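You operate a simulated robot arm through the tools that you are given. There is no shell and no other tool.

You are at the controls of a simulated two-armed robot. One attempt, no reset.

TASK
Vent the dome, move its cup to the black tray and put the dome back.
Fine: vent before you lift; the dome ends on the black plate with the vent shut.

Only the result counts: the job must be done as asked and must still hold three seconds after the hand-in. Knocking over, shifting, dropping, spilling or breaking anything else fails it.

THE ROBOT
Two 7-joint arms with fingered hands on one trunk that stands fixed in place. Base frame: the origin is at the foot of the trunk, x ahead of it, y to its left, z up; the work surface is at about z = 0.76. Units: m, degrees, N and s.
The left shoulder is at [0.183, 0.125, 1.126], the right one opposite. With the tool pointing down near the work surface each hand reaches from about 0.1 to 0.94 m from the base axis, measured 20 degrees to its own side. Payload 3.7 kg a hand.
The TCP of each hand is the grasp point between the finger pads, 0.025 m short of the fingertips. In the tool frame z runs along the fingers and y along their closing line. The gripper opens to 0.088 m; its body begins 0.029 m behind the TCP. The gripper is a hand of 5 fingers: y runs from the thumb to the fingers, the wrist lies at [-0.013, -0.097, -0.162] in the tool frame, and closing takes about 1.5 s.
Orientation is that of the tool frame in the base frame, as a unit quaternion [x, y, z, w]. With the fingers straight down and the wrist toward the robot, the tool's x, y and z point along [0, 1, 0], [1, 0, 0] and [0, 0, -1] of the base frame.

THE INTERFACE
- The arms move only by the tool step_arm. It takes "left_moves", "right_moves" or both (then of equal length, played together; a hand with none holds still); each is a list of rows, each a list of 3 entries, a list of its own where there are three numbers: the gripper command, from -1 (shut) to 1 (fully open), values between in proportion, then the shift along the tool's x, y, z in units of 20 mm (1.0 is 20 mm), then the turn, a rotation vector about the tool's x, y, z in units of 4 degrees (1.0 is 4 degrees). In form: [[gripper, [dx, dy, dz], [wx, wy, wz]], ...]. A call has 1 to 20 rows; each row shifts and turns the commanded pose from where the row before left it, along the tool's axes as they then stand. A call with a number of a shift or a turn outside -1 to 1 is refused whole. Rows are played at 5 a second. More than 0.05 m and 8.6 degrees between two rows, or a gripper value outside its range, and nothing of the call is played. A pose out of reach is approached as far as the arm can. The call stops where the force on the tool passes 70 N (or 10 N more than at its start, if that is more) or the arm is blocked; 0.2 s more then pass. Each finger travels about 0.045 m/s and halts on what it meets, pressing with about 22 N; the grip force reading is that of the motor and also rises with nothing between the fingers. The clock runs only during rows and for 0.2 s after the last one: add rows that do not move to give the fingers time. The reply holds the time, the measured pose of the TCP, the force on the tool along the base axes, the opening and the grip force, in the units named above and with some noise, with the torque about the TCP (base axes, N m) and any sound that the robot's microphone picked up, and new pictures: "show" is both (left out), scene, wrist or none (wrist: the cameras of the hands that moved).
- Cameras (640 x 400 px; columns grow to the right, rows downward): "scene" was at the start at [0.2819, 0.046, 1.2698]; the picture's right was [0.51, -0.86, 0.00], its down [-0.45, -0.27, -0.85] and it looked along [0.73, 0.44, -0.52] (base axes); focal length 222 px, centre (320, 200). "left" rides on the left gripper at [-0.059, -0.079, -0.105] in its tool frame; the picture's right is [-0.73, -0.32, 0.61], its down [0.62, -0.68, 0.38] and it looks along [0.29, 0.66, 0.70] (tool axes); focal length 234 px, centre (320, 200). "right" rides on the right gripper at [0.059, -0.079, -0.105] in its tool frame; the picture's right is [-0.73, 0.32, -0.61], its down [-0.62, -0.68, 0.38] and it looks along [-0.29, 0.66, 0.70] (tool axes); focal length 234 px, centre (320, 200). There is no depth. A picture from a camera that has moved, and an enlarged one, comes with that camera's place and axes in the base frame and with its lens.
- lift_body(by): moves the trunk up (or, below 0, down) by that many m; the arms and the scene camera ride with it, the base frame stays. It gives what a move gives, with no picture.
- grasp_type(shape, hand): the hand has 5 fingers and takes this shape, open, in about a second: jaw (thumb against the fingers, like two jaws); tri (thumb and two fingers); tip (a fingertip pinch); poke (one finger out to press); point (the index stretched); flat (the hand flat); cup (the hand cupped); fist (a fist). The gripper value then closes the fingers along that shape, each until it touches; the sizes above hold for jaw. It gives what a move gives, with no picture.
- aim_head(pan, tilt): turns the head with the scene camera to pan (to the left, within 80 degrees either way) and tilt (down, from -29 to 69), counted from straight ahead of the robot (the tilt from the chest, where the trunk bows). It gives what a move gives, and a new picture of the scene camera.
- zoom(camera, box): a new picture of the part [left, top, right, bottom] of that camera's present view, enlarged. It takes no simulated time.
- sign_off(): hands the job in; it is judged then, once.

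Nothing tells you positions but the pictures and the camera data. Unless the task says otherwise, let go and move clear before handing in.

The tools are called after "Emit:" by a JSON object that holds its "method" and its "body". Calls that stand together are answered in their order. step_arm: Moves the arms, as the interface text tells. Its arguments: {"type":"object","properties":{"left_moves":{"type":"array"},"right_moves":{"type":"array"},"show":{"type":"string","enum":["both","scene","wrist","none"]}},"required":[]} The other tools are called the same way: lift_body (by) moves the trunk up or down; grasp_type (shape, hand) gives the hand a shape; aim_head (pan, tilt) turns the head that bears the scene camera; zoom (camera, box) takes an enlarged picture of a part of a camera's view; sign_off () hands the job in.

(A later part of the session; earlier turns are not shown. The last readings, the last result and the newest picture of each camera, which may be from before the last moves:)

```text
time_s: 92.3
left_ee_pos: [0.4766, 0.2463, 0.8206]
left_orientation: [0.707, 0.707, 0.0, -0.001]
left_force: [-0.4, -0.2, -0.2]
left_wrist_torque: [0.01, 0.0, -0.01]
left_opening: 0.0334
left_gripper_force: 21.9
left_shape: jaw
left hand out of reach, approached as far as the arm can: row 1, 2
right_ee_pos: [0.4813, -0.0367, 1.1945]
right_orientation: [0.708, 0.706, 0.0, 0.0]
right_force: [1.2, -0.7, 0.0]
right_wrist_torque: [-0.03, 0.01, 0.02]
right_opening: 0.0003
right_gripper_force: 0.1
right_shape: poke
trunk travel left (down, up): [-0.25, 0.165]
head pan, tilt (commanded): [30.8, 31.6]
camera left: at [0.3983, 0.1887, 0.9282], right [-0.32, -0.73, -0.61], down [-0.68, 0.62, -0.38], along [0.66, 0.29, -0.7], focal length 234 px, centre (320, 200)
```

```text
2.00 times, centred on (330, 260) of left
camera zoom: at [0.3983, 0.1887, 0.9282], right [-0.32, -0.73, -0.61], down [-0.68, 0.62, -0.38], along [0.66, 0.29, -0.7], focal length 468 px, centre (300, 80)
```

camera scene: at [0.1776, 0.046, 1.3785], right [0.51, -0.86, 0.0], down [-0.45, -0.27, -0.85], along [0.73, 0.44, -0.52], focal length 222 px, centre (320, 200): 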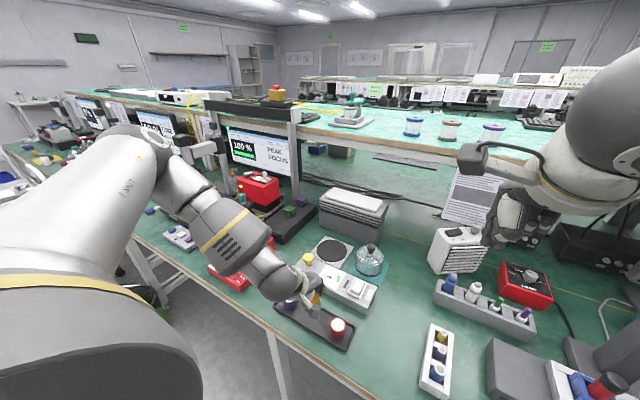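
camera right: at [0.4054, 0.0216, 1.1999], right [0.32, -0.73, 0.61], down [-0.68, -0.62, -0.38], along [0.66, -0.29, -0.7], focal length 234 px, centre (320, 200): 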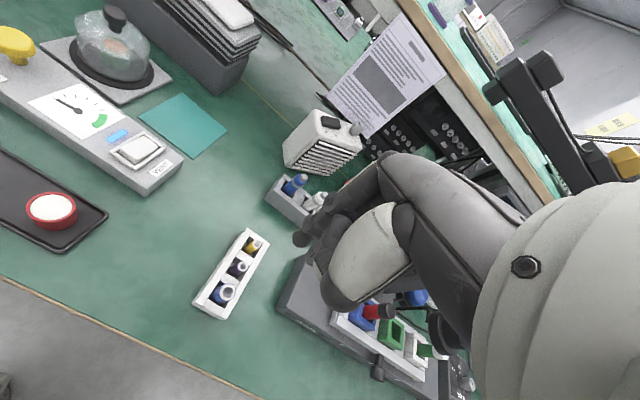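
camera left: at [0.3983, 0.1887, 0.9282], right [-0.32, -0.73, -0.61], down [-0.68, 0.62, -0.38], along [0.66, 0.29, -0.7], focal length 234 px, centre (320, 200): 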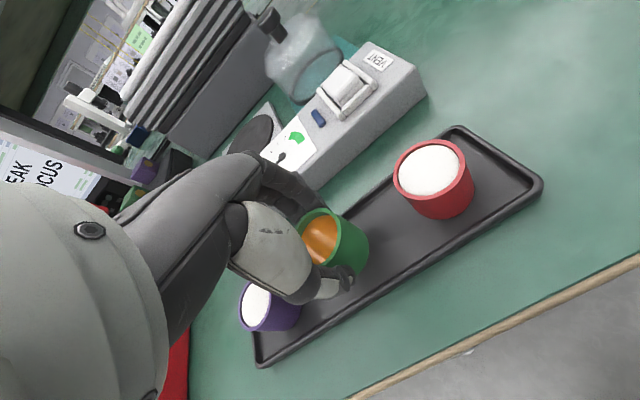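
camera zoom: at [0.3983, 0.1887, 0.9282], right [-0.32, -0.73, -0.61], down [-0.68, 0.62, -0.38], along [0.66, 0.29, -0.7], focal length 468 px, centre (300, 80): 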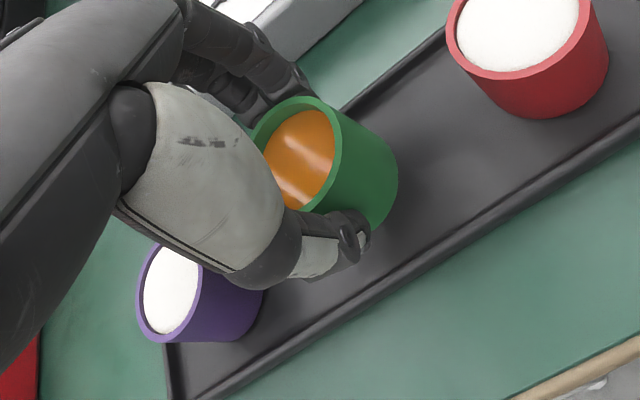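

The arm is at a joint limit again at this height, but the hand rides with the trunk. I'll lower the trunk in small steps to bring the cup down the remaining ~16 mm.

Emit:
{"method": "lift_body", "body": {"by": -0.01}}

```text
time_s: 92.9
left_ee_pos: [0.4763, 0.2443, 0.8108]
left_orientation: [0.707, 0.707, 0.0, 0.0]
left_force: [0.5, -0.1, -0.1]
left_wrist_torque: [0.01, 0.02, 0.02]
left_opening: 0.0331
left_gripper_force: 22.5
left_shape: jaw
right_ee_pos: [0.4786, -0.0367, 1.1861]
right_orientation: [0.707, 0.707, 0.001, 0.001]
right_force: [0.4, 0.6, 0.0]
right_wrist_torque: [0.01, 0.03, 0.01]
right_opening: 0.0
right_gripper_force: 0.0
right_shape: poke
trunk travel left (down, up): [-0.24, 0.176]
head pan, tilt (commanded): [30.8, 31.6]
```

Emit:
{"method": "step_arm", "body": {"left_moves": [[-0.6, [0, 0, 0.1], [0, 0, 0]], [-0.6, [0, 0, 0.1], [0, 0, 0]], [-0.6, [0, 0, 0], [0, 0, 0]]], "show": "wrist"}}

Emit:
{"method": "zoom", "body": {"camera": "left", "box": [230, 160, 430, 360]}}

```text
time_s: 93.7
left_ee_pos: [0.4767, 0.2461, 0.8041]
left_orientation: [0.707, 0.707, 0.0, 0.001]
left_force: [0.3, 0.7, -0.4]
left_wrist_torque: [-0.03, -0.01, 0.01]
left_opening: 0.0333
left_gripper_force: 21.9
left_shape: jaw
right_ee_pos: [0.4797, -0.0368, 1.1859]
right_orientation: [0.708, 0.706, 0.0, 0.0]
right_force: [0.4, 0.3, -0.2]
right_wrist_torque: [-0.01, 0.0, 0.02]
right_opening: 0.0
right_gripper_force: 0.1
right_shape: poke
trunk travel left (down, up): [-0.24, 0.176]
head pan, tilt (commanded): [30.8, 31.6]
camera left: at [0.398, 0.1874, 0.9115], right [-0.32, -0.73, -0.61], down [-0.68, 0.62, -0.38], along [0.66, 0.29, -0.7], focal length 234 px, centre (320, 200)
```

left: 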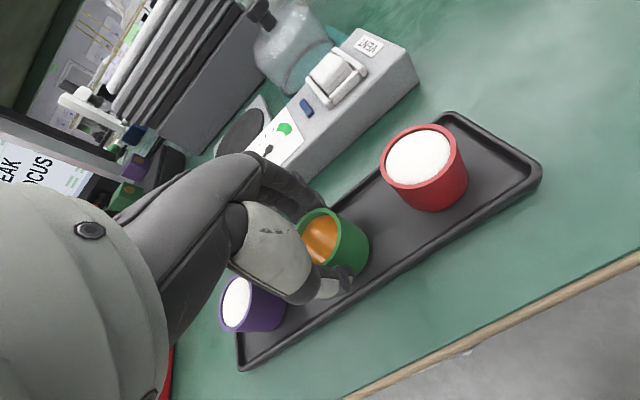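

```text
2.00 times, centred on (330, 260) of left
camera zoom: at [0.398, 0.1874, 0.9115], right [-0.32, -0.73, -0.61], down [-0.68, 0.62, -0.38], along [0.66, 0.29, -0.7], focal length 468 px, centre (300, 80)
```

zoom: 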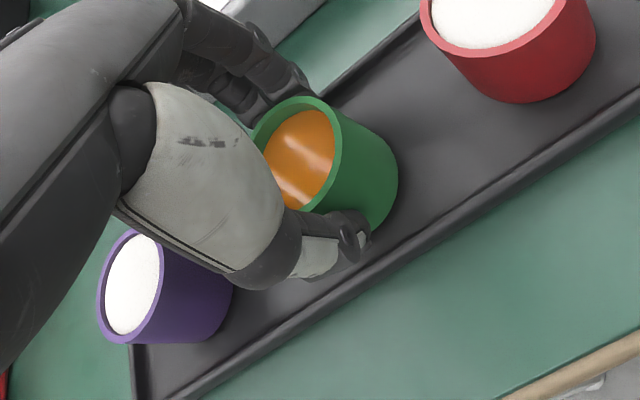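

Reach is fine again at z = 0.804. I'll lower the last bit in 1–2 mm steps until contact.

Emit:
{"method": "step_arm", "body": {"left_moves": [[-0.6, [0, 0, 0.08], [0, 0, 0]], [-0.6, [0, 0, 0], [0, 0, 0]]], "show": "none"}}

```text
time_s: 94.3
left_ee_pos: [0.4779, 0.2469, 0.805]
left_orientation: [0.708, 0.706, -0.001, -0.002]
left_force: [-0.6, 0.6, 0.0]
left_wrist_torque: [-0.03, -0.02, 0.01]
left_opening: 0.0331
left_gripper_force: 21.6
left_shape: jaw
right_ee_pos: [0.481, -0.0374, 1.1847]
right_orientation: [0.708, 0.706, -0.001, 0.0]
right_force: [0.9, -0.2, 0.6]
right_wrist_torque: [0.0, -0.01, -0.02]
right_opening: 0.0
right_gripper_force: 0.1
right_shape: poke
trunk travel left (down, up): [-0.24, 0.176]
head pan, tilt (commanded): [30.8, 31.6]
```

Emit:
{"method": "step_arm", "body": {"left_moves": [[-0.6, [0, 0, 0.08], [0, 0, 0]], [-0.6, [0, 0, 0.0], [0, 0, 0]]], "show": "none"}}

Emit:
{"method": "zoom", "body": {"camera": "left", "box": [230, 160, 430, 360]}}

```text
time_s: 94.9
left_ee_pos: [0.4765, 0.2459, 0.8044]
left_orientation: [0.707, 0.707, 0.0, 0.0]
left_force: [-1.1, -0.1, -1.2]
left_wrist_torque: [0.02, 0.01, -0.02]
left_opening: 0.0336
left_gripper_force: 21.9
left_shape: jaw
right_ee_pos: [0.4818, -0.0365, 1.1845]
right_orientation: [0.708, 0.707, 0.001, 0.0]
right_force: [-1.4, 0.6, 0.6]
right_wrist_torque: [-0.01, 0.01, 0.02]
right_opening: 0.0
right_gripper_force: 0.1
right_shape: poke
trunk travel left (down, up): [-0.24, 0.176]
head pan, tilt (commanded): [30.8, 31.6]
```

```text
2.00 times, centred on (330, 260) of left
camera zoom: at [0.3984, 0.1886, 0.911], right [-0.32, -0.73, -0.61], down [-0.68, 0.62, -0.38], along [0.66, 0.29, -0.7], focal length 468 px, centre (300, 80)
```

zoom: 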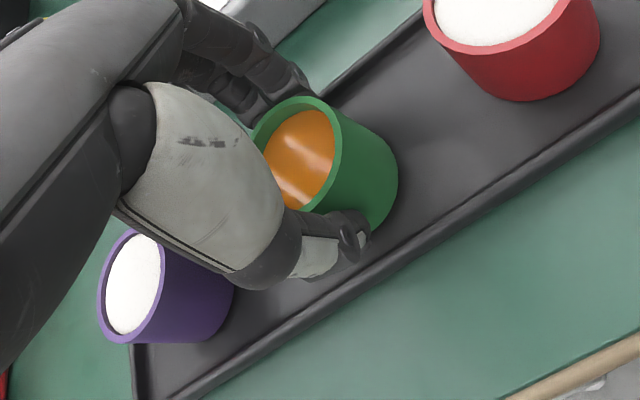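

No contact yet; the arm is again at its limit. I'll use small trunk steps to bring the cup down.

Emit:
{"method": "lift_body", "body": {"by": -0.003}}

```text
time_s: 95.4
left_ee_pos: [0.4771, 0.2448, 0.8014]
left_orientation: [0.707, 0.707, 0.002, 0.001]
left_force: [-2.5, 1.9, 12.9]
left_wrist_torque: [0.06, 0.02, 0.03]
left_opening: 0.034
left_gripper_force: 21.9
left_shape: jaw
right_ee_pos: [0.48, -0.0371, 1.1821]
right_orientation: [0.708, 0.706, 0.001, 0.001]
right_force: [-0.7, -0.4, 0.2]
right_wrist_torque: [0.0, 0.01, -0.03]
right_opening: 0.0001
right_gripper_force: 0.0
right_shape: poke
trunk travel left (down, up): [-0.237, 0.178]
head pan, tilt (commanded): [30.8, 31.6]
```

Contact with the tray floor, 12.9 N and well centred. I'll relax the pressure slightly and check before releasing.

Emit:
{"method": "step_arm", "body": {"left_moves": [[-0.6, [0, 0, -0.07], [0, 0, 0]], [-0.6, [0, 0, 0], [0, 0, 0]]], "show": "wrist"}}

Emit:
{"method": "zoom", "body": {"camera": "left", "box": [210, 150, 430, 370]}}

Emit:
{"method": "zoom", "body": {"camera": "scene", "box": [270, 270, 360, 360]}}

```text
time_s: 96.0
left_ee_pos: [0.4764, 0.2455, 0.8005]
left_orientation: [0.708, 0.707, 0.0, 0.0]
left_force: [-0.3, 1.9, 8.6]
left_wrist_torque: [0.02, -0.06, 0.0]
left_opening: 0.0339
left_gripper_force: 21.7
left_shape: jaw
right_ee_pos: [0.4808, -0.0372, 1.1817]
right_orientation: [0.707, 0.707, 0.0, 0.0]
right_force: [0.6, 0.5, -0.7]
right_wrist_torque: [0.0, -0.03, 0.01]
right_opening: 0.0
right_gripper_force: 0.0
right_shape: poke
trunk travel left (down, up): [-0.237, 0.178]
head pan, tilt (commanded): [30.8, 31.6]
camera left: at [0.398, 0.1876, 0.9078], right [-0.32, -0.73, -0.61], down [-0.68, 0.62, -0.38], along [0.66, 0.29, -0.7], focal length 234 px, centre (320, 200)
```

left: 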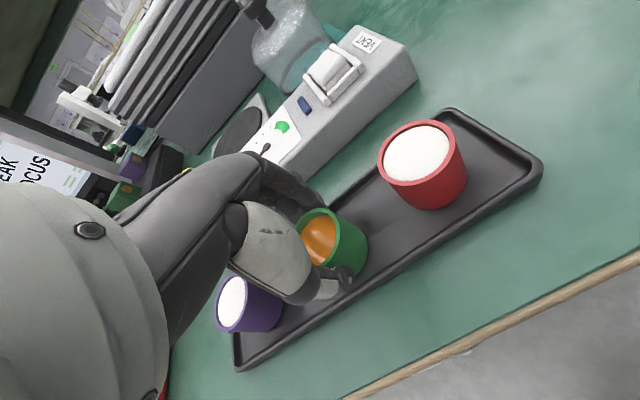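

```text
1.82 times, centred on (320, 260) of left
camera zoom: at [0.398, 0.1876, 0.9078], right [-0.32, -0.73, -0.61], down [-0.68, 0.62, -0.38], along [0.66, 0.29, -0.7], focal length 426 px, centre (320, 91)
```

zoom: 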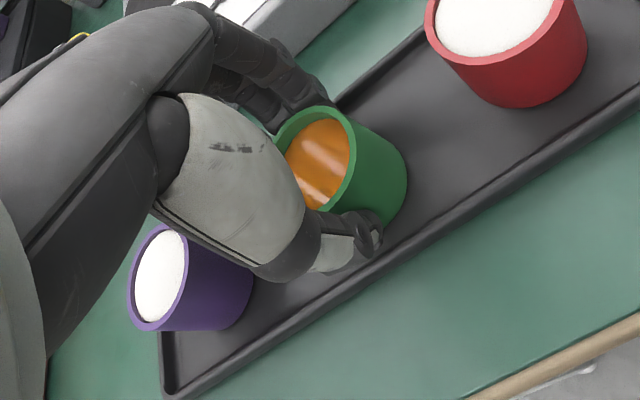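

```text
4.44 times, centred on (315, 315) of scene
camera zoom: at [0.1888, 0.0459, 1.3651], right [0.51, -0.86, 0.0], down [-0.45, -0.27, -0.85], along [0.73, 0.44, -0.52], focal length 986 px, centre (342, -311)
```

zoom: 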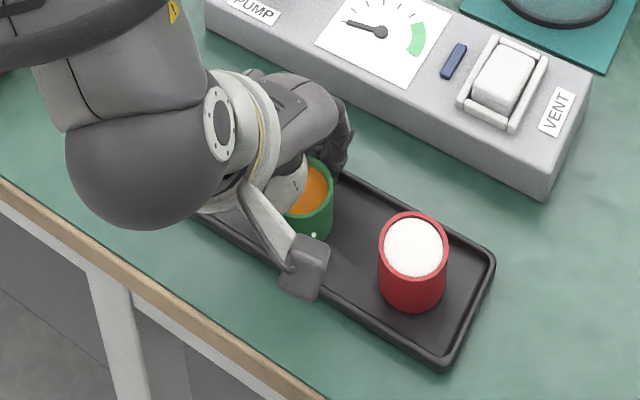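

The cup sits flat on the tray floor. I'll open just a few millimetres, rise slightly, then open wider so the fingertips never push the rim.

Emit:
{"method": "step_arm", "body": {"left_moves": [[-0.3, [0, 0, 0], [0, 0, 0]], [-0.2, [0, 0, 0], [0, 0, 0]], [-0.12, [0, 0, 0], [0, 0, 0]], [-0.05, [0, 0, 0], [0, 0, 0]], [-0.05, [0, 0, 0], [0, 0, 0]], [-0.05, [0, 0, -0.1], [0, 0, 0]], [0.0, [0, 0, -0.15], [0, 0, 0]], [0.05, [0, 0, -0.15], [0, 0, 0]], [0.1, [0, 0, 0], [0, 0, 0]]], "show": "wrist"}}

Emit:
{"method": "zoom", "body": {"camera": "left", "box": [210, 150, 430, 370]}}

Emit:
{"method": "zoom", "body": {"camera": "scene", "box": [270, 270, 360, 360]}}

```text
time_s: 98.0
left_ee_pos: [0.4755, 0.2457, 0.8096]
left_orientation: [0.707, 0.707, -0.001, -0.001]
left_force: [-0.1, -1.0, 0.2]
left_wrist_torque: [-0.02, -0.01, 0.02]
left_opening: 0.0481
left_gripper_force: 0.0
left_shape: jaw
right_ee_pos: [0.4814, -0.0377, 1.1816]
right_orientation: [0.707, 0.707, 0.001, 0.0]
right_force: [0.8, -0.4, 0.9]
right_wrist_torque: [0.01, -0.02, -0.04]
right_opening: 0.0
right_gripper_force: 0.1
right_shape: poke
trunk travel left (down, up): [-0.237, 0.178]
head pan, tilt (commanded): [30.8, 31.6]
camera left: at [0.3979, 0.188, 0.9162], right [-0.32, -0.73, -0.61], down [-0.68, 0.62, -0.38], along [0.66, 0.29, -0.7], focal length 234 px, centre (320, 200)
```

left: 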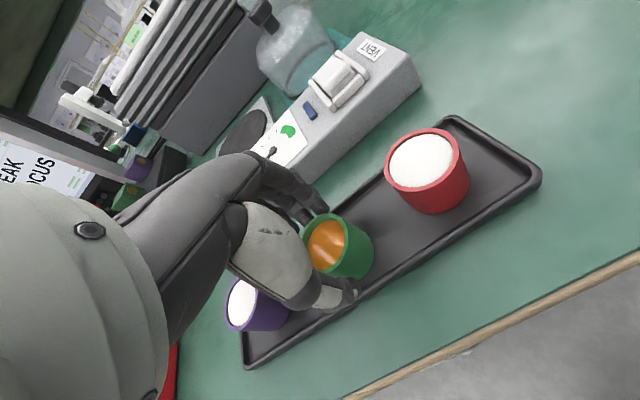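

```text
1.82 times, centred on (320, 260) of left
camera zoom: at [0.3979, 0.188, 0.9162], right [-0.32, -0.73, -0.61], down [-0.68, 0.62, -0.38], along [0.66, 0.29, -0.7], focal length 426 px, centre (320, 91)
```

zoom: 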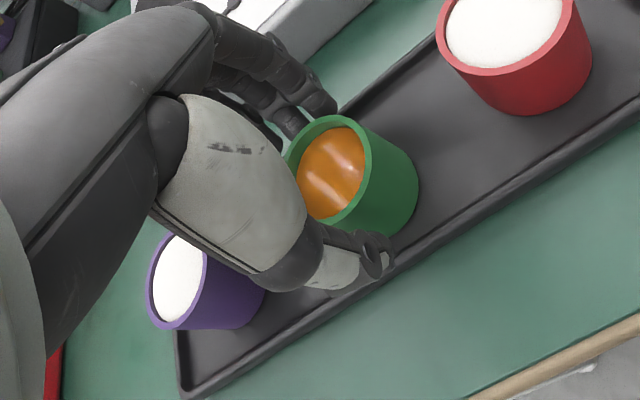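

```text
4.44 times, centred on (315, 315) of scene
camera zoom: at [0.1896, 0.0459, 1.365], right [0.51, -0.86, 0.0], down [-0.45, -0.27, -0.85], along [0.73, 0.44, -0.52], focal length 986 px, centre (342, -311)
```

zoom: 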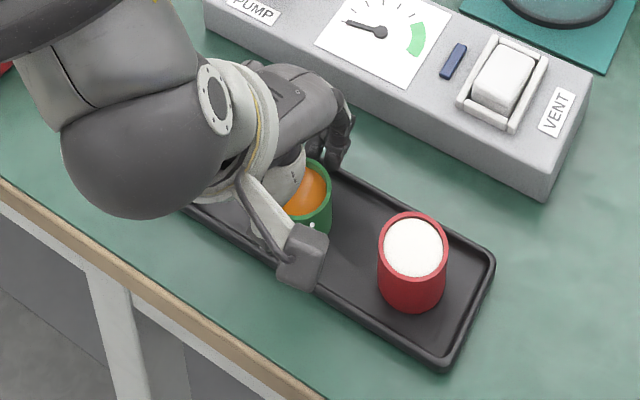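

The cup is released and standing in the tray. I'll rise straight up, clear of everything.

Emit:
{"method": "step_arm", "body": {"left_moves": [[0.15, [0, 0, -0.2], [0, 0, 0]], [0.2, [0, 0, -0.3], [0, 0, 0]], [0.3, [0, 0, -0.5], [0, 0, 0]], [0.4, [0, 0, -0.7], [0, 0, 0]], [0.6, [0, 0, -0.8], [0, 0, 0]], [0.8, [0, 0, -0.8], [0, 0, 0]], [1, [0, 0, -0.8], [0, 0, 0]], [1, [0, 0, -0.8], [0, 0, 0]], [1, [0, 0.5, -0.8], [0, 0, 0]], [1, [0, 0.9, 0], [0, 0, 0]], [1, [0, 0.9, 0], [0, 0, 0]], [1, [0, 0.9, 0], [0, 0, 0]], [1, [0, 0.9, 0], [0, 0, 0]], [1, [0, 0.9, 0], [0, 0, 0]], [1, [0, 0, 0], [0, 0, 0]]], "show": "both"}}

Emit:
{"method": "zoom", "body": {"camera": "scene", "box": [250, 230, 400, 380]}}

```text
time_s: 101.2
left_ee_pos: [0.5758, 0.2452, 0.923]
left_orientation: [0.708, 0.706, -0.002, 0.0]
left_force: [-0.4, -0.1, -0.1]
left_wrist_torque: [0.0, -0.02, -0.03]
left_opening: 0.0877
left_gripper_force: 0.2
left_shape: jaw
right_ee_pos: [0.4816, -0.0369, 1.1817]
right_orientation: [0.708, 0.706, 0.0, 0.0]
right_force: [-0.4, 0.4, 0.5]
right_wrist_torque: [0.03, -0.01, 0.04]
right_opening: 0.0002
right_gripper_force: 0.1
right_shape: poke
trunk travel left (down, up): [-0.237, 0.178]
head pan, tilt (commanded): [30.8, 31.6]
camera scene: at [0.1893, 0.046, 1.3651], right [0.51, -0.86, 0.0], down [-0.45, -0.27, -0.85], along [0.73, 0.44, -0.52], focal length 222 px, centre (320, 200)
camera left: at [0.4977, 0.1865, 1.029], right [-0.32, -0.73, -0.61], down [-0.68, 0.62, -0.38], along [0.66, 0.29, -0.7], focal length 234 px, centre (320, 200)
```

scene: 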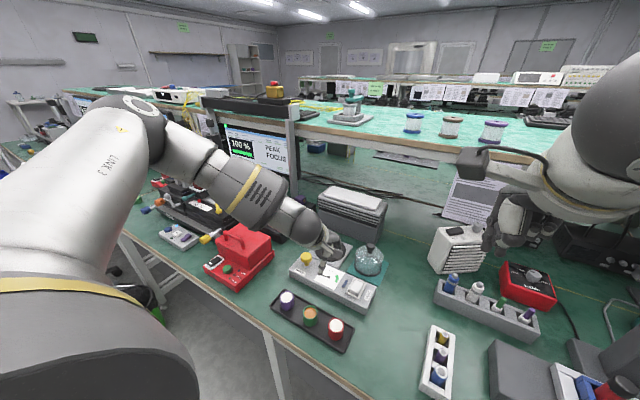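
left: 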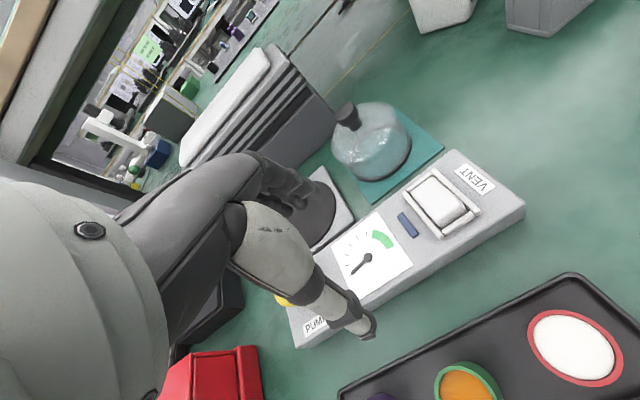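

```text
2.67 times, centred on (325, 305) of scene
camera zoom: at [0.1893, 0.046, 1.3651], right [0.51, -0.86, 0.0], down [-0.45, -0.27, -0.85], along [0.73, 0.44, -0.52], focal length 592 px, centre (307, -80)
```

zoom: 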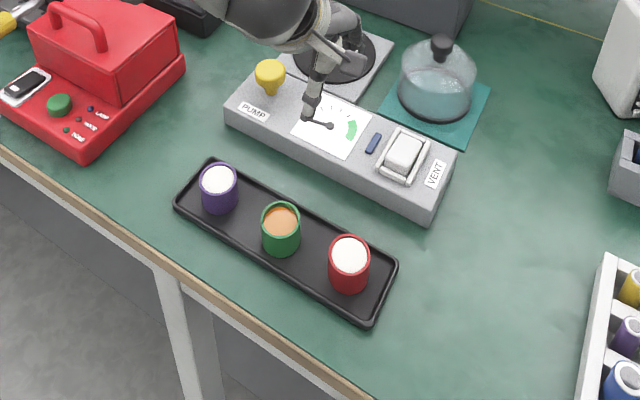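

The green cup stands between the others, undisturbed. Now I'll raise the hand, bring the trunk back to its original height and go for the dome.

Emit:
{"method": "step_arm", "body": {"left_moves": [[1, [0, 0, -0.8], [0, 0, 0]], [1, [0, 0, -0.8], [0, 0, 0]], [1, [0, 0, -0.8], [0, 0, 0]], [1, [0, 0, -0.8], [0, 0, 0]], [1, [0, 0, -0.8], [0, 0, 0]], [1, [0, 0, 0], [0, 0, 0]]], "show": "none"}}

Emit:
{"method": "lift_body", "body": {"by": -0.087}}

```text
time_s: 102.6
left_ee_pos: [0.576, 0.2465, 1.003]
left_orientation: [0.707, 0.707, 0.0, 0.0]
left_force: [0.4, -0.6, -0.1]
left_wrist_torque: [0.02, 0.03, 0.03]
left_opening: 0.0879
left_gripper_force: 0.1
left_shape: jaw
right_ee_pos: [0.4813, -0.0373, 1.1807]
right_orientation: [0.708, 0.706, -0.001, 0.0]
right_force: [0.4, 0.0, 0.7]
right_wrist_torque: [-0.01, -0.02, 0.01]
right_opening: 0.0
right_gripper_force: 0.0
right_shape: poke
trunk travel left (down, up): [-0.237, 0.178]
head pan, tilt (commanded): [30.8, 31.6]
```

```text
time_s: 103.8
left_ee_pos: [0.5756, 0.2453, 0.9174]
left_orientation: [0.707, 0.707, 0.002, 0.001]
left_force: [-0.1, 0.0, 0.0]
left_wrist_torque: [-0.03, -0.02, -0.02]
left_opening: 0.0875
left_gripper_force: 0.0
left_shape: jaw
right_ee_pos: [0.479, -0.037, 1.096]
right_orientation: [0.708, 0.706, 0.002, 0.002]
right_force: [0.2, 0.3, 0.8]
right_wrist_torque: [0.0, 0.0, 0.0]
right_opening: 0.0001
right_gripper_force: 0.1
right_shape: poke
trunk travel left (down, up): [-0.15, 0.265]
head pan, tilt (commanded): [30.8, 31.6]
```

Emit:
{"method": "step_arm", "body": {"left_moves": [[1, [-0.2, 0.4, -0.4], [0, 0, 0]], [1, [-0.36, 0.84, -0.4], [0, 0, 0]], [1, [-0.36, 0.84, -0.4], [0, 0, 0]], [1, [-0.36, 0.84, -0.3], [0, 0, 0]], [1, [-0.36, 0.84, 0], [0, 0, 0]], [1, [-0.36, 0.84, 0], [0, 0, 0]], [1, [-0.36, 0.84, 0], [0, 0, 0]], [1, [-0.36, 0.84, 0], [0, 0, 0]], [1, [-0.36, 0.84, 0], [0, 0, 0]], [1, [-0.36, 0.84, 0], [0, 0, 0]], [1, [0, 0, 0], [0, 0, 0]]], "show": "both"}}

Emit:
{"method": "zoom", "body": {"camera": "left", "box": [260, 180, 500, 380]}}

Emit:
{"method": "zoom", "body": {"camera": "scene", "box": [290, 190, 410, 290]}}

```text
time_s: 106.2
left_ee_pos: [0.7364, 0.1773, 0.9462]
left_orientation: [0.708, 0.706, 0.0, 0.001]
left_force: [0.1, -0.6, 0.7]
left_wrist_torque: [0.01, 0.01, -0.04]
left_opening: 0.0878
left_gripper_force: 0.0
left_shape: jaw
right_ee_pos: [0.48, -0.0374, 1.0945]
right_orientation: [0.707, 0.707, 0.0, 0.0]
right_force: [-0.3, -1.0, -0.4]
right_wrist_torque: [0.03, -0.01, 0.0]
right_opening: 0.0
right_gripper_force: 0.1
right_shape: poke
trunk travel left (down, up): [-0.15, 0.265]
head pan, tilt (commanded): [30.8, 31.6]
camera scene: at [0.2817, 0.046, 1.2699], right [0.51, -0.86, 0.0], down [-0.45, -0.27, -0.85], along [0.73, 0.44, -0.52], focal length 222 px, centre (320, 200)
camera left: at [0.6577, 0.1193, 1.053], right [-0.32, -0.73, -0.61], down [-0.68, 0.62, -0.38], along [0.66, 0.29, -0.7], focal length 234 px, centre (320, 200)
```

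scene: 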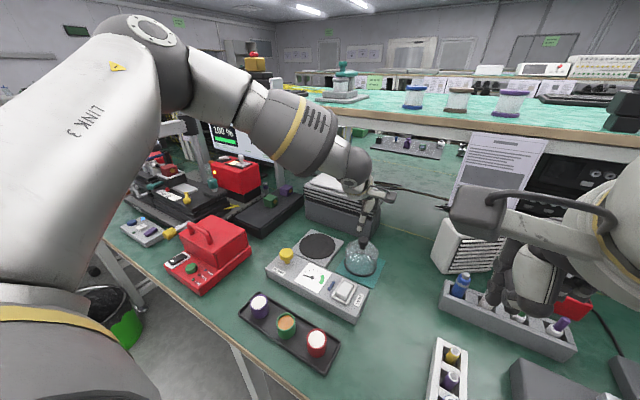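
left: 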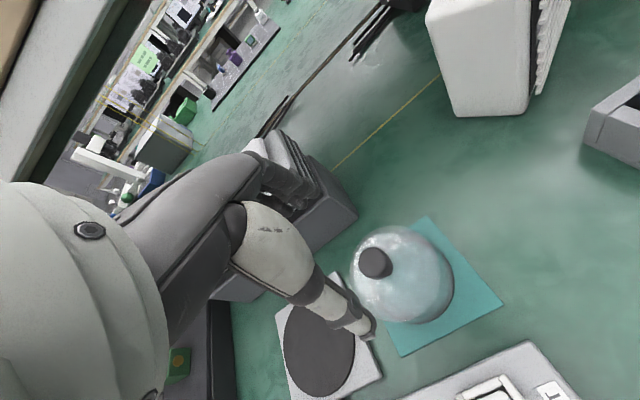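

```text
2.00 times, centred on (380, 280) of left
camera zoom: at [0.6577, 0.1193, 1.053], right [-0.32, -0.73, -0.61], down [-0.68, 0.62, -0.38], along [0.66, 0.29, -0.7], focal length 468 px, centre (200, 40)
```

zoom: 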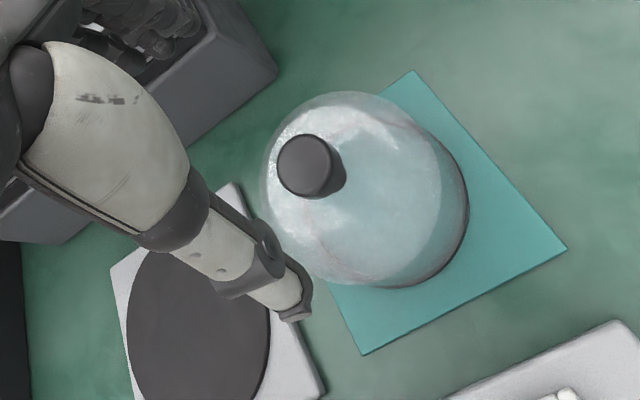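

```text
4.00 times, centred on (350, 240) of scene
camera zoom: at [0.2817, 0.046, 1.2699], right [0.51, -0.86, 0.0], down [-0.45, -0.27, -0.85], along [0.73, 0.44, -0.52], focal length 888 px, centre (200, 40)
```

zoom: 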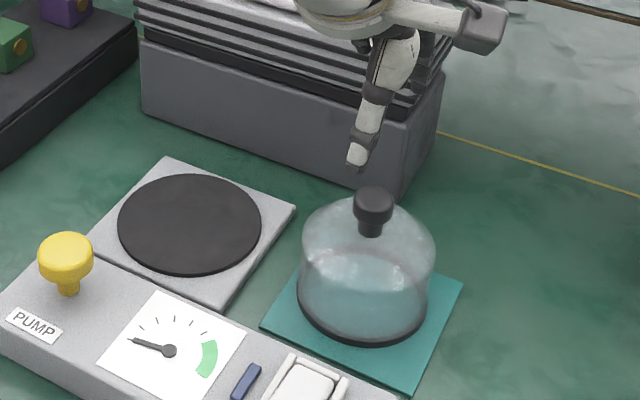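

The knob is at about (0.740, 0.179) with its top near 0.86. I'll centre on it and come down.

Emit:
{"method": "step_arm", "body": {"left_moves": [[1, [0.05, 0.1, 0.8], [0, 0, 0]], [1, [0.05, 0.08, 0.8], [0, 0, 0]], [1, [0, 0, 0.8], [0, 0, 0]], [1, [0, 0, 0.7], [0, 0, 0]], [1, [0, 0, 0.5], [0, 0, 0]], [1, [0, 0, 0.3], [0, 0, 0]], [1, [0, 0, 0], [0, 0, 0]]], "show": "wrist"}}

Emit:
{"method": "zoom", "body": {"camera": "scene", "box": [310, 200, 400, 290]}}

Emit:
{"method": "zoom", "body": {"camera": "right", "box": [120, 40, 260, 150]}}

```text
time_s: 107.8
left_ee_pos: [0.7387, 0.1791, 0.8677]
left_orientation: [0.708, 0.707, 0.0, 0.0]
left_force: [0.4, 0.0, 0.3]
left_wrist_torque: [0.04, 0.02, 0.03]
left_opening: 0.0881
left_gripper_force: 0.0
left_shape: jaw
right_ee_pos: [0.4814, -0.0373, 1.0947]
right_orientation: [0.708, 0.706, 0.0, 0.0]
right_force: [-0.2, 0.8, -0.4]
right_wrist_torque: [0.02, 0.01, 0.0]
right_opening: 0.0
right_gripper_force: 0.2
right_shape: poke
trunk travel left (down, up): [-0.15, 0.265]
head pan, tilt (commanded): [30.8, 31.6]
camera left: at [0.6604, 0.1207, 0.9745], right [-0.32, -0.73, -0.61], down [-0.68, 0.62, -0.38], along [0.66, 0.29, -0.7], focal length 234 px, centre (320, 200)
```

left: 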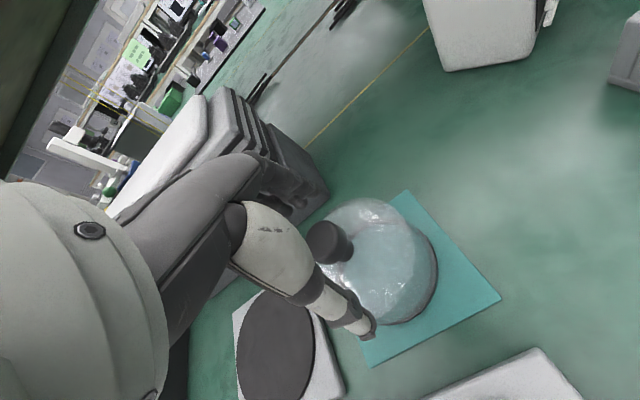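

```text
4.44 times, centred on (355, 245) of scene
camera zoom: at [0.2818, 0.0459, 1.2699], right [0.51, -0.86, 0.0], down [-0.45, -0.27, -0.85], along [0.73, 0.44, -0.52], focal length 986 px, centre (164, 0)
```

zoom: 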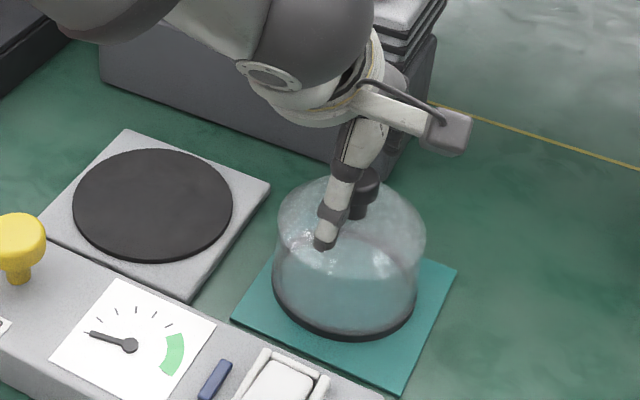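

```text
3.64 times, centred on (190, 95) of right
camera zoom: at [0.4027, 0.0213, 1.2004], right [0.32, -0.73, 0.61], down [-0.68, -0.62, -0.38], along [0.66, -0.29, -0.7], focal length 852 px, centre (793, 582)
```

zoom: 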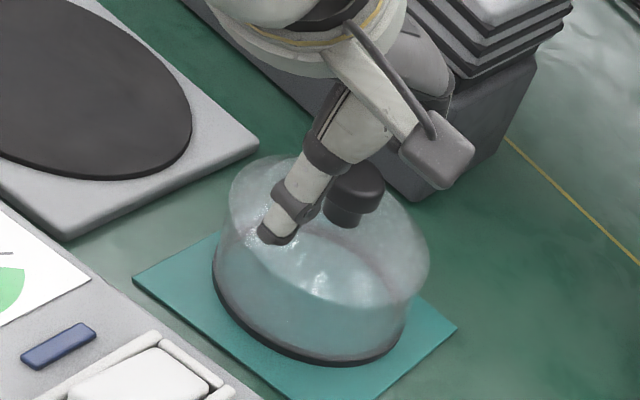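

Emit:
{"method": "step_arm", "body": {"left_moves": [[1, [0, 0, 0.25], [0, 0, 0]], [1, [0, 0, 0.2], [0, 0, 0]], [0.3, [0, 0, 0], [0, 0, 0]], [0.0, [0, 0, 0], [0, 0, 0]], [-0.3, [0, 0, 0], [0, 0, 0]], [-0.6, [0, 0, 0], [0, 0, 0]], [-1, [0, 0, 0], [0, 0, 0]], [-1, [0, 0, 0], [0, 0, 0]], [-1, [0, 0, 0], [0, 0, 0]], [-1, [0, 0, 0], [0, 0, 0]], [-1, [0, 0, 0], [0, 0, 0]]], "show": "wrist"}}

Emit:
{"method": "zoom", "body": {"camera": "scene", "box": [310, 200, 400, 290]}}

Emit:
{"method": "zoom", "body": {"camera": "right", "box": [120, 40, 260, 150]}}

```text
time_s: 110.2
left_ee_pos: [0.7391, 0.1788, 0.859]
left_orientation: [0.707, 0.707, 0.0, 0.0]
left_force: [-0.5, 0.6, -1.0]
left_wrist_torque: [0.02, -0.07, -0.03]
left_opening: 0.0192
left_gripper_force: 22.2
left_shape: jaw
right_ee_pos: [0.4809, -0.037, 1.0947]
right_orientation: [0.708, 0.706, 0.0, 0.0]
right_force: [1.0, -0.1, 0.3]
right_wrist_torque: [-0.02, 0.0, 0.05]
right_opening: 0.0
right_gripper_force: 0.1
right_shape: poke
trunk travel left (down, up): [-0.15, 0.265]
head pan, tilt (commanded): [30.8, 31.6]
camera left: at [0.6608, 0.1208, 0.9653], right [-0.32, -0.73, -0.61], down [-0.68, 0.62, -0.38], along [0.66, 0.29, -0.7], focal length 234 px, centre (320, 200)
```

left: 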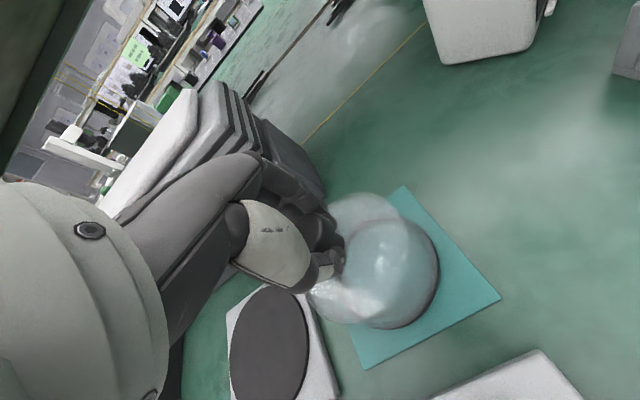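

```text
4.44 times, centred on (355, 245) of scene
camera zoom: at [0.282, 0.046, 1.2698], right [0.51, -0.86, 0.0], down [-0.45, -0.27, -0.85], along [0.73, 0.44, -0.52], focal length 986 px, centre (164, 0)
```

zoom: 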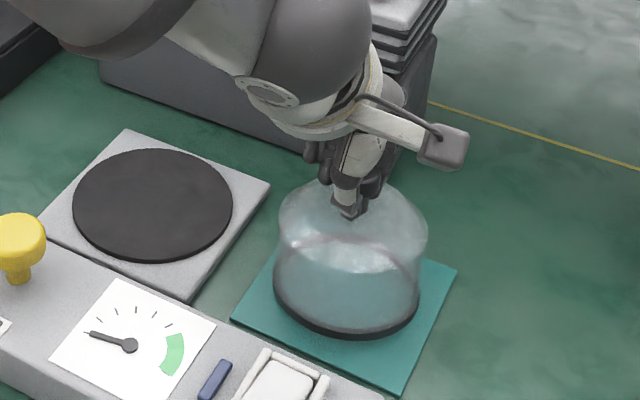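

```text
3.64 times, centred on (190, 95) of right
camera zoom: at [0.4029, 0.0213, 1.2003], right [0.32, -0.73, 0.61], down [-0.68, -0.62, -0.38], along [0.66, -0.29, -0.7], focal length 852 px, centre (793, 582)
```

zoom: 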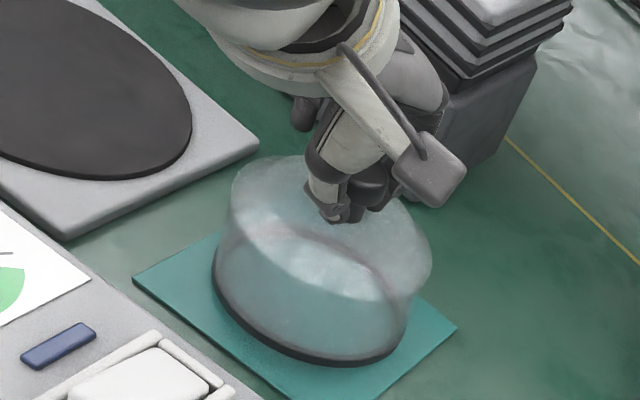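

Gripped (19 mm, 22 N). I'll lift slowly and carry the dome back over the black plate.

Emit:
{"method": "step_arm", "body": {"left_moves": [[-1, [0, 0, -0.2], [0, 0, 0]], [-1, [0, 0, -0.3], [0, 0, 0]], [-1, [0, 0, -0.6], [0, 0, 0]], [-1, [0, 0, -0.8], [0, 0, 0]], [-1, [0, 0, -0.8], [0, 0, 0]], [-1, [0, 0, -0.4], [0, 0, 0]], [-1, [0.3, 0, 0], [0, 0, 0]], [-1, [0.6, 0, 0], [0, 0, 0]], [-1, [0.8, -0.05, 0], [0, 0, 0]], [-1, [0.8, -0.05, 0], [0, 0, 0]], [-1, [0.8, -0.05, 0], [0, 0, 0]], [-1, [0.8, -0.05, 0], [0, 0, 0]], [-1, [0.8, -0.05, 0], [0, 0, 0]], [-1, [0.8, 0, 0], [0, 0, 0]], [-1, [0.7, 0, 0], [0, 0, 0]], [-1, [0.4, 0, 0], [0, 0, 0]], [-1, [0.22, 0, 0], [0, 0, 0]], [-1, [0, 0, 0], [0, 0, 0]]], "show": "both"}}

Emit:
{"method": "zoom", "body": {"camera": "scene", "box": [270, 190, 380, 290]}}

Emit:
{"method": "zoom", "body": {"camera": "right", "box": [40, 0, 200, 120]}}

```text
time_s: 114.0
left_ee_pos: [0.7342, 0.3203, 0.9204]
left_orientation: [0.708, 0.706, -0.001, -0.001]
left_force: [0.4, -0.7, -0.9]
left_wrist_torque: [0.01, -0.03, 0.03]
left_opening: 0.019
left_gripper_force: 21.8
left_shape: jaw
right_ee_pos: [0.48, -0.038, 1.0952]
right_orientation: [0.707, 0.707, -0.001, 0.0]
right_force: [0.1, 0.0, -0.2]
right_wrist_torque: [-0.02, -0.01, 0.01]
right_opening: 0.0
right_gripper_force: 0.1
right_shape: poke
trunk travel left (down, up): [-0.15, 0.265]
head pan, tilt (commanded): [30.8, 31.6]
camera scene: at [0.2821, 0.046, 1.2698], right [0.51, -0.86, 0.0], down [-0.45, -0.27, -0.85], along [0.73, 0.44, -0.52], focal length 222 px, centre (320, 200)
camera left: at [0.6558, 0.262, 1.0271], right [-0.32, -0.73, -0.61], down [-0.68, 0.62, -0.38], along [0.66, 0.29, -0.7], focal length 234 px, centre (320, 200)
```

scene: 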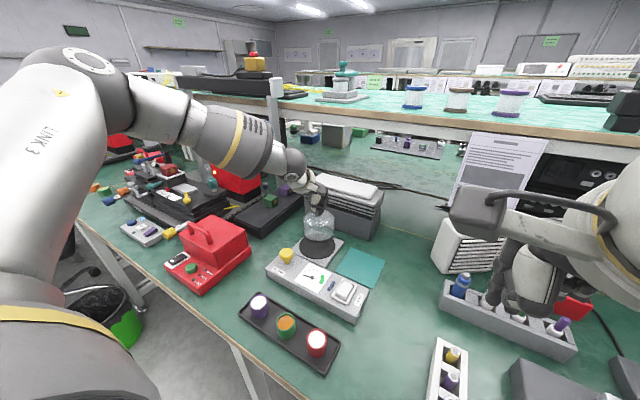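
left: 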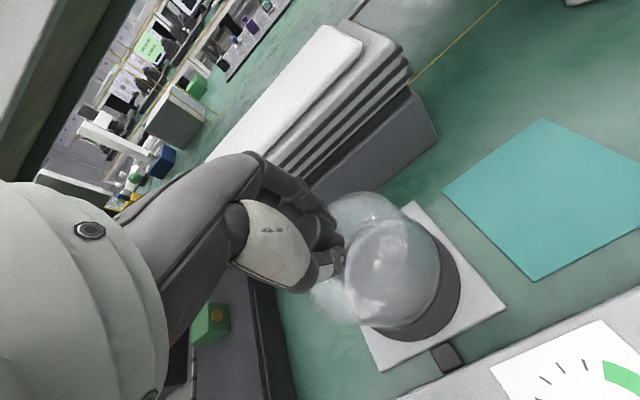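

```text
4.00 times, centred on (325, 240) of scene
camera zoom: at [0.2821, 0.046, 1.2698], right [0.51, -0.86, 0.0], down [-0.45, -0.27, -0.85], along [0.73, 0.44, -0.52], focal length 888 px, centre (300, 40)
```

zoom: 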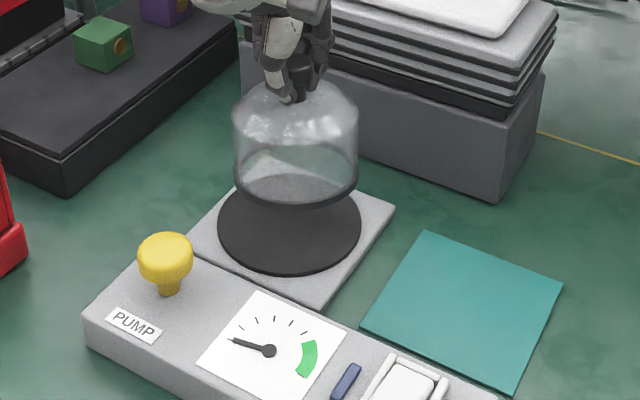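

```text
3.33 times, centred on (120, 60) of right
camera zoom: at [0.403, 0.0214, 1.2003], right [0.32, -0.73, 0.61], down [-0.68, -0.62, -0.38], along [0.66, -0.29, -0.7], focal length 781 px, centre (987, 667)
```

zoom: 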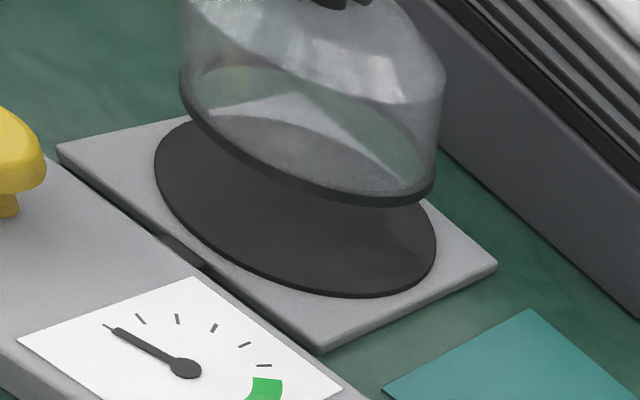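

The dome hangs over the plate, nearly centred. I'll nudge it 2 mm in +y and lower it close to the plate.

Emit:
{"method": "step_arm", "body": {"left_moves": [[-1, [0.06, 0, 0.5], [0, 0, 0]], [-1, [0.05, 0, 0.6], [0, 0, 0]], [-1, [0, 0, 0.5], [0, 0, 0]], [-1, [0, 0, 0.4], [0, 0, 0]], [-1, [0, 0, 0], [0, 0, 0]]], "show": "wrist"}}

Emit:
{"method": "zoom", "body": {"camera": "scene", "box": [290, 210, 350, 270]}}

Emit:
{"method": "zoom", "body": {"camera": "right", "box": [40, 0, 200, 110]}}

```text
time_s: 115.2
left_ee_pos: [0.7337, 0.3216, 0.8805]
left_orientation: [0.707, 0.707, -0.001, 0.0]
left_force: [-1.2, 0.3, -1.3]
left_wrist_torque: [0.01, -0.01, -0.01]
left_opening: 0.0191
left_gripper_force: 21.7
left_shape: jaw
right_ee_pos: [0.4808, -0.0369, 1.0939]
right_orientation: [0.707, 0.707, -0.001, 0.0]
right_force: [-0.1, 0.7, -1.1]
right_wrist_torque: [-0.02, 0.02, -0.01]
right_opening: 0.0001
right_gripper_force: 0.1
right_shape: poke
trunk travel left (down, up): [-0.15, 0.265]
head pan, tilt (commanded): [30.8, 31.6]
camera left: at [0.6563, 0.2642, 0.9868], right [-0.32, -0.73, -0.61], down [-0.68, 0.62, -0.38], along [0.66, 0.29, -0.7], focal length 234 px, centre (320, 200)
```

left: 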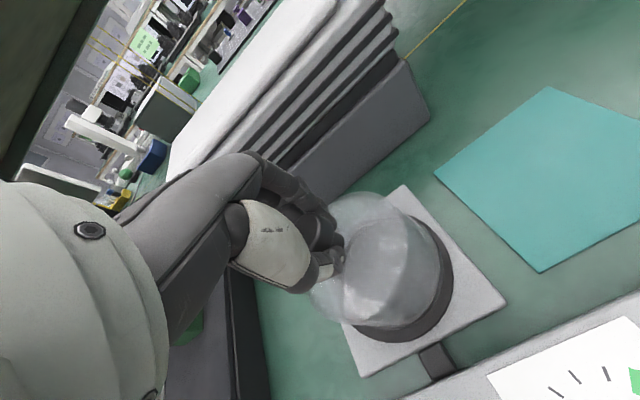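

```text
6.67 times, centred on (320, 240) of scene
camera zoom: at [0.282, 0.046, 1.2698], right [0.51, -0.86, 0.0], down [-0.45, -0.27, -0.85], along [0.73, 0.44, -0.52], focal length 1479 px, centre (320, -67)
```

zoom: 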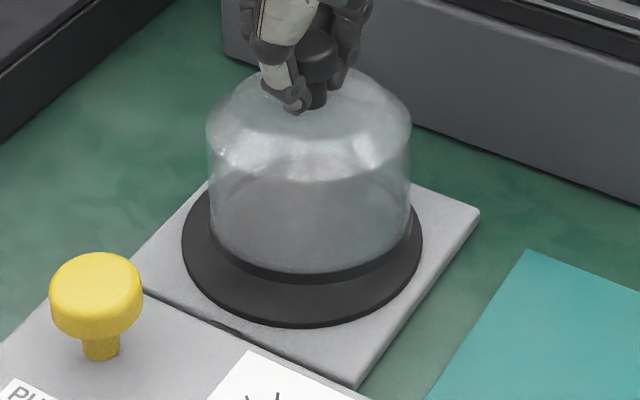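

```text
3.64 times, centred on (120, 55) of right
camera zoom: at [0.4028, 0.0213, 1.2004], right [0.32, -0.73, 0.61], down [-0.68, -0.62, -0.38], along [0.66, -0.29, -0.7], focal length 852 px, centre (1047, 727)
```

zoom: 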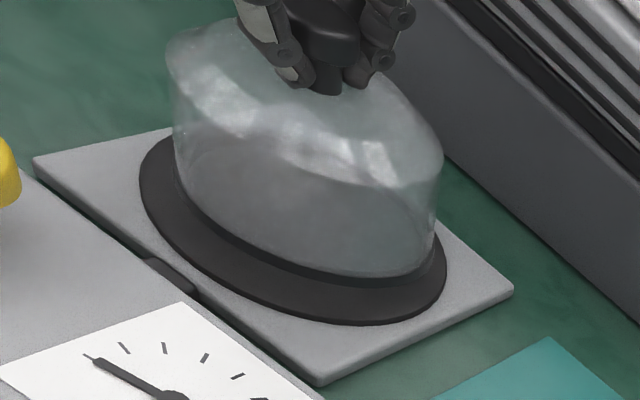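

The dome ring is about 3 mm too far to the right in the image compared to its original seat. I'll correct by +3 mm in y and continue down.

Emit:
{"method": "step_arm", "body": {"left_moves": [[-1, [0.15, -0.03, 0.0], [0, 0, 0]], [-1, [0, 0, 0.15], [0, 0, 0]], [-1, [0, 0, 0.1], [0, 0, 0]], [-1, [0, 0, 0], [0, 0, 0]]], "show": "none"}}

Emit:
{"method": "zoom", "body": {"camera": "scene", "box": [290, 210, 350, 270]}}

Emit:
{"method": "zoom", "body": {"camera": "right", "box": [40, 0, 200, 110]}}

```text
time_s: 116.2
left_ee_pos: [0.7337, 0.3245, 0.8753]
left_orientation: [0.707, 0.707, -0.001, 0.0]
left_force: [-0.4, -0.2, -1.2]
left_wrist_torque: [-0.02, -0.01, 0.0]
left_opening: 0.0191
left_gripper_force: 22.3
left_shape: jaw
right_ee_pos: [0.4815, -0.0372, 1.0956]
right_orientation: [0.708, 0.706, 0.0, 0.001]
right_force: [0.0, -0.2, 0.4]
right_wrist_torque: [0.02, 0.02, -0.03]
right_opening: 0.0003
right_gripper_force: 0.1
right_shape: poke
trunk travel left (down, up): [-0.15, 0.265]
head pan, tilt (commanded): [30.8, 31.6]
```

```text
6.67 times, centred on (320, 240) of scene
camera zoom: at [0.2821, 0.046, 1.2698], right [0.51, -0.86, 0.0], down [-0.45, -0.27, -0.85], along [0.73, 0.44, -0.52], focal length 1479 px, centre (320, -67)
```

zoom: 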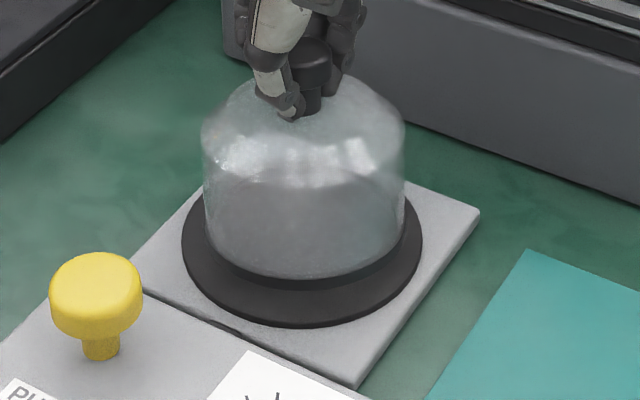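

```text
3.64 times, centred on (120, 55) of right
camera zoom: at [0.403, 0.0214, 1.2003], right [0.32, -0.73, 0.61], down [-0.68, -0.62, -0.38], along [0.66, -0.29, -0.7], focal length 852 px, centre (1047, 727)
```

zoom: 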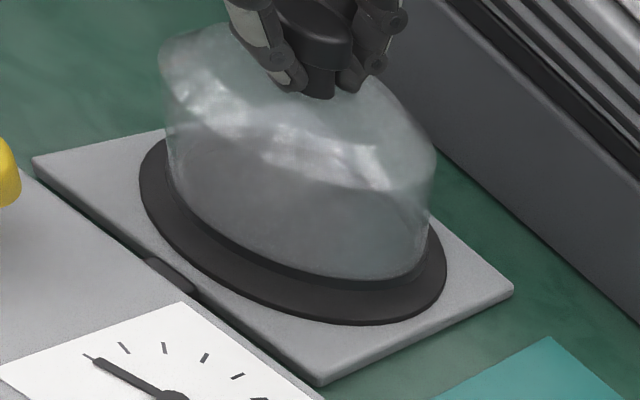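

Nearly concentric now. Lowering in small steps to contact.

Emit:
{"method": "step_arm", "body": {"left_moves": [[-1, [0.04, 0, 0.1], [0, 0, 0]], [-1, [0, 0, 0.1], [0, 0, 0]], [-1, [0, 0, 0], [0, 0, 0]]], "show": "none"}}

Emit:
{"method": "zoom", "body": {"camera": "scene", "box": [290, 210, 350, 270]}}

Emit:
{"method": "zoom", "body": {"camera": "right", "box": [40, 0, 200, 110]}}

```text
time_s: 117.0
left_ee_pos: [0.7339, 0.325, 0.8724]
left_orientation: [0.707, 0.707, 0.0, 0.0]
left_force: [-0.5, -0.4, -0.7]
left_wrist_torque: [-0.03, -0.03, 0.03]
left_opening: 0.0192
left_gripper_force: 21.6
left_shape: jaw
right_ee_pos: [0.4815, -0.0372, 1.0944]
right_orientation: [0.708, 0.706, 0.001, 0.0]
right_force: [-0.4, 0.2, -0.2]
right_wrist_torque: [0.0, -0.01, -0.01]
right_opening: 0.0002
right_gripper_force: 0.0
right_shape: poke
trunk travel left (down, up): [-0.15, 0.265]
head pan, tilt (commanded): [30.8, 31.6]
```

```text
6.67 times, centred on (320, 240) of scene
camera zoom: at [0.2821, 0.046, 1.2698], right [0.51, -0.86, 0.0], down [-0.45, -0.27, -0.85], along [0.73, 0.44, -0.52], focal length 1479 px, centre (320, -67)
```

zoom: 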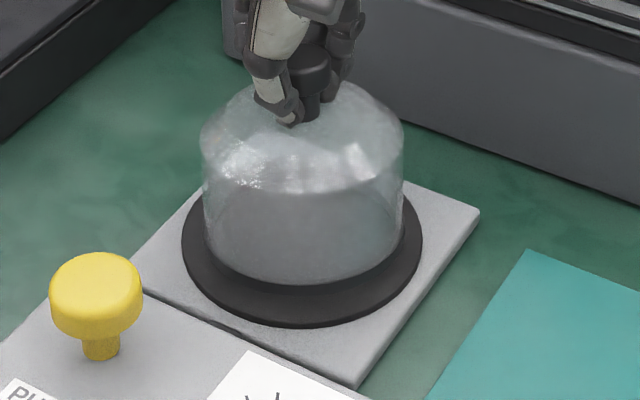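

```text
3.64 times, centred on (120, 55) of right
camera zoom: at [0.4029, 0.0214, 1.2003], right [0.32, -0.73, 0.61], down [-0.68, -0.62, -0.38], along [0.66, -0.29, -0.7], focal length 852 px, centre (1047, 727)
```

zoom: 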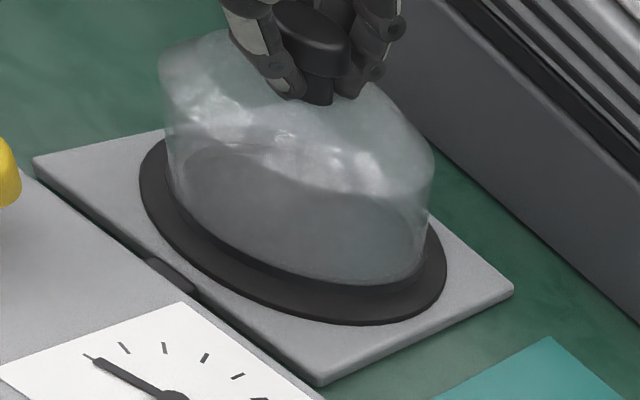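

Emit:
{"method": "step_arm", "body": {"left_moves": [[-1, [0, 0, 0.1], [0, 0, 0]], [-1, [0, 0, 0.05], [0, 0, 0]], [-1, [0, 0, 0], [0, 0, 0]]], "show": "none"}}

Emit:
{"method": "zoom", "body": {"camera": "scene", "box": [290, 210, 350, 270]}}

```text
time_s: 117.8
left_ee_pos: [0.7341, 0.3252, 0.8696]
left_orientation: [0.707, 0.707, 0.0, 0.0]
left_force: [-1.1, -0.7, 2.6]
left_wrist_torque: [0.03, -0.05, 0.0]
left_opening: 0.0191
left_gripper_force: 22.1
left_shape: jaw
right_ee_pos: [0.4809, -0.0371, 1.0946]
right_orientation: [0.708, 0.706, -0.001, 0.0]
right_force: [0.4, 0.4, 0.0]
right_wrist_torque: [0.02, 0.0, -0.02]
right_opening: 0.0
right_gripper_force: 0.0
right_shape: poke
trunk travel left (down, up): [-0.15, 0.265]
head pan, tilt (commanded): [30.8, 31.6]
```

```text
6.67 times, centred on (320, 240) of scene
camera zoom: at [0.2816, 0.0458, 1.27], right [0.51, -0.86, 0.0], down [-0.45, -0.27, -0.85], along [0.73, 0.44, -0.52], focal length 1479 px, centre (320, -67)
```

zoom: 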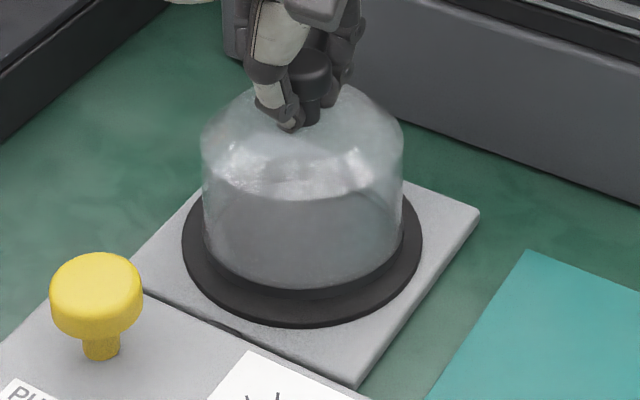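

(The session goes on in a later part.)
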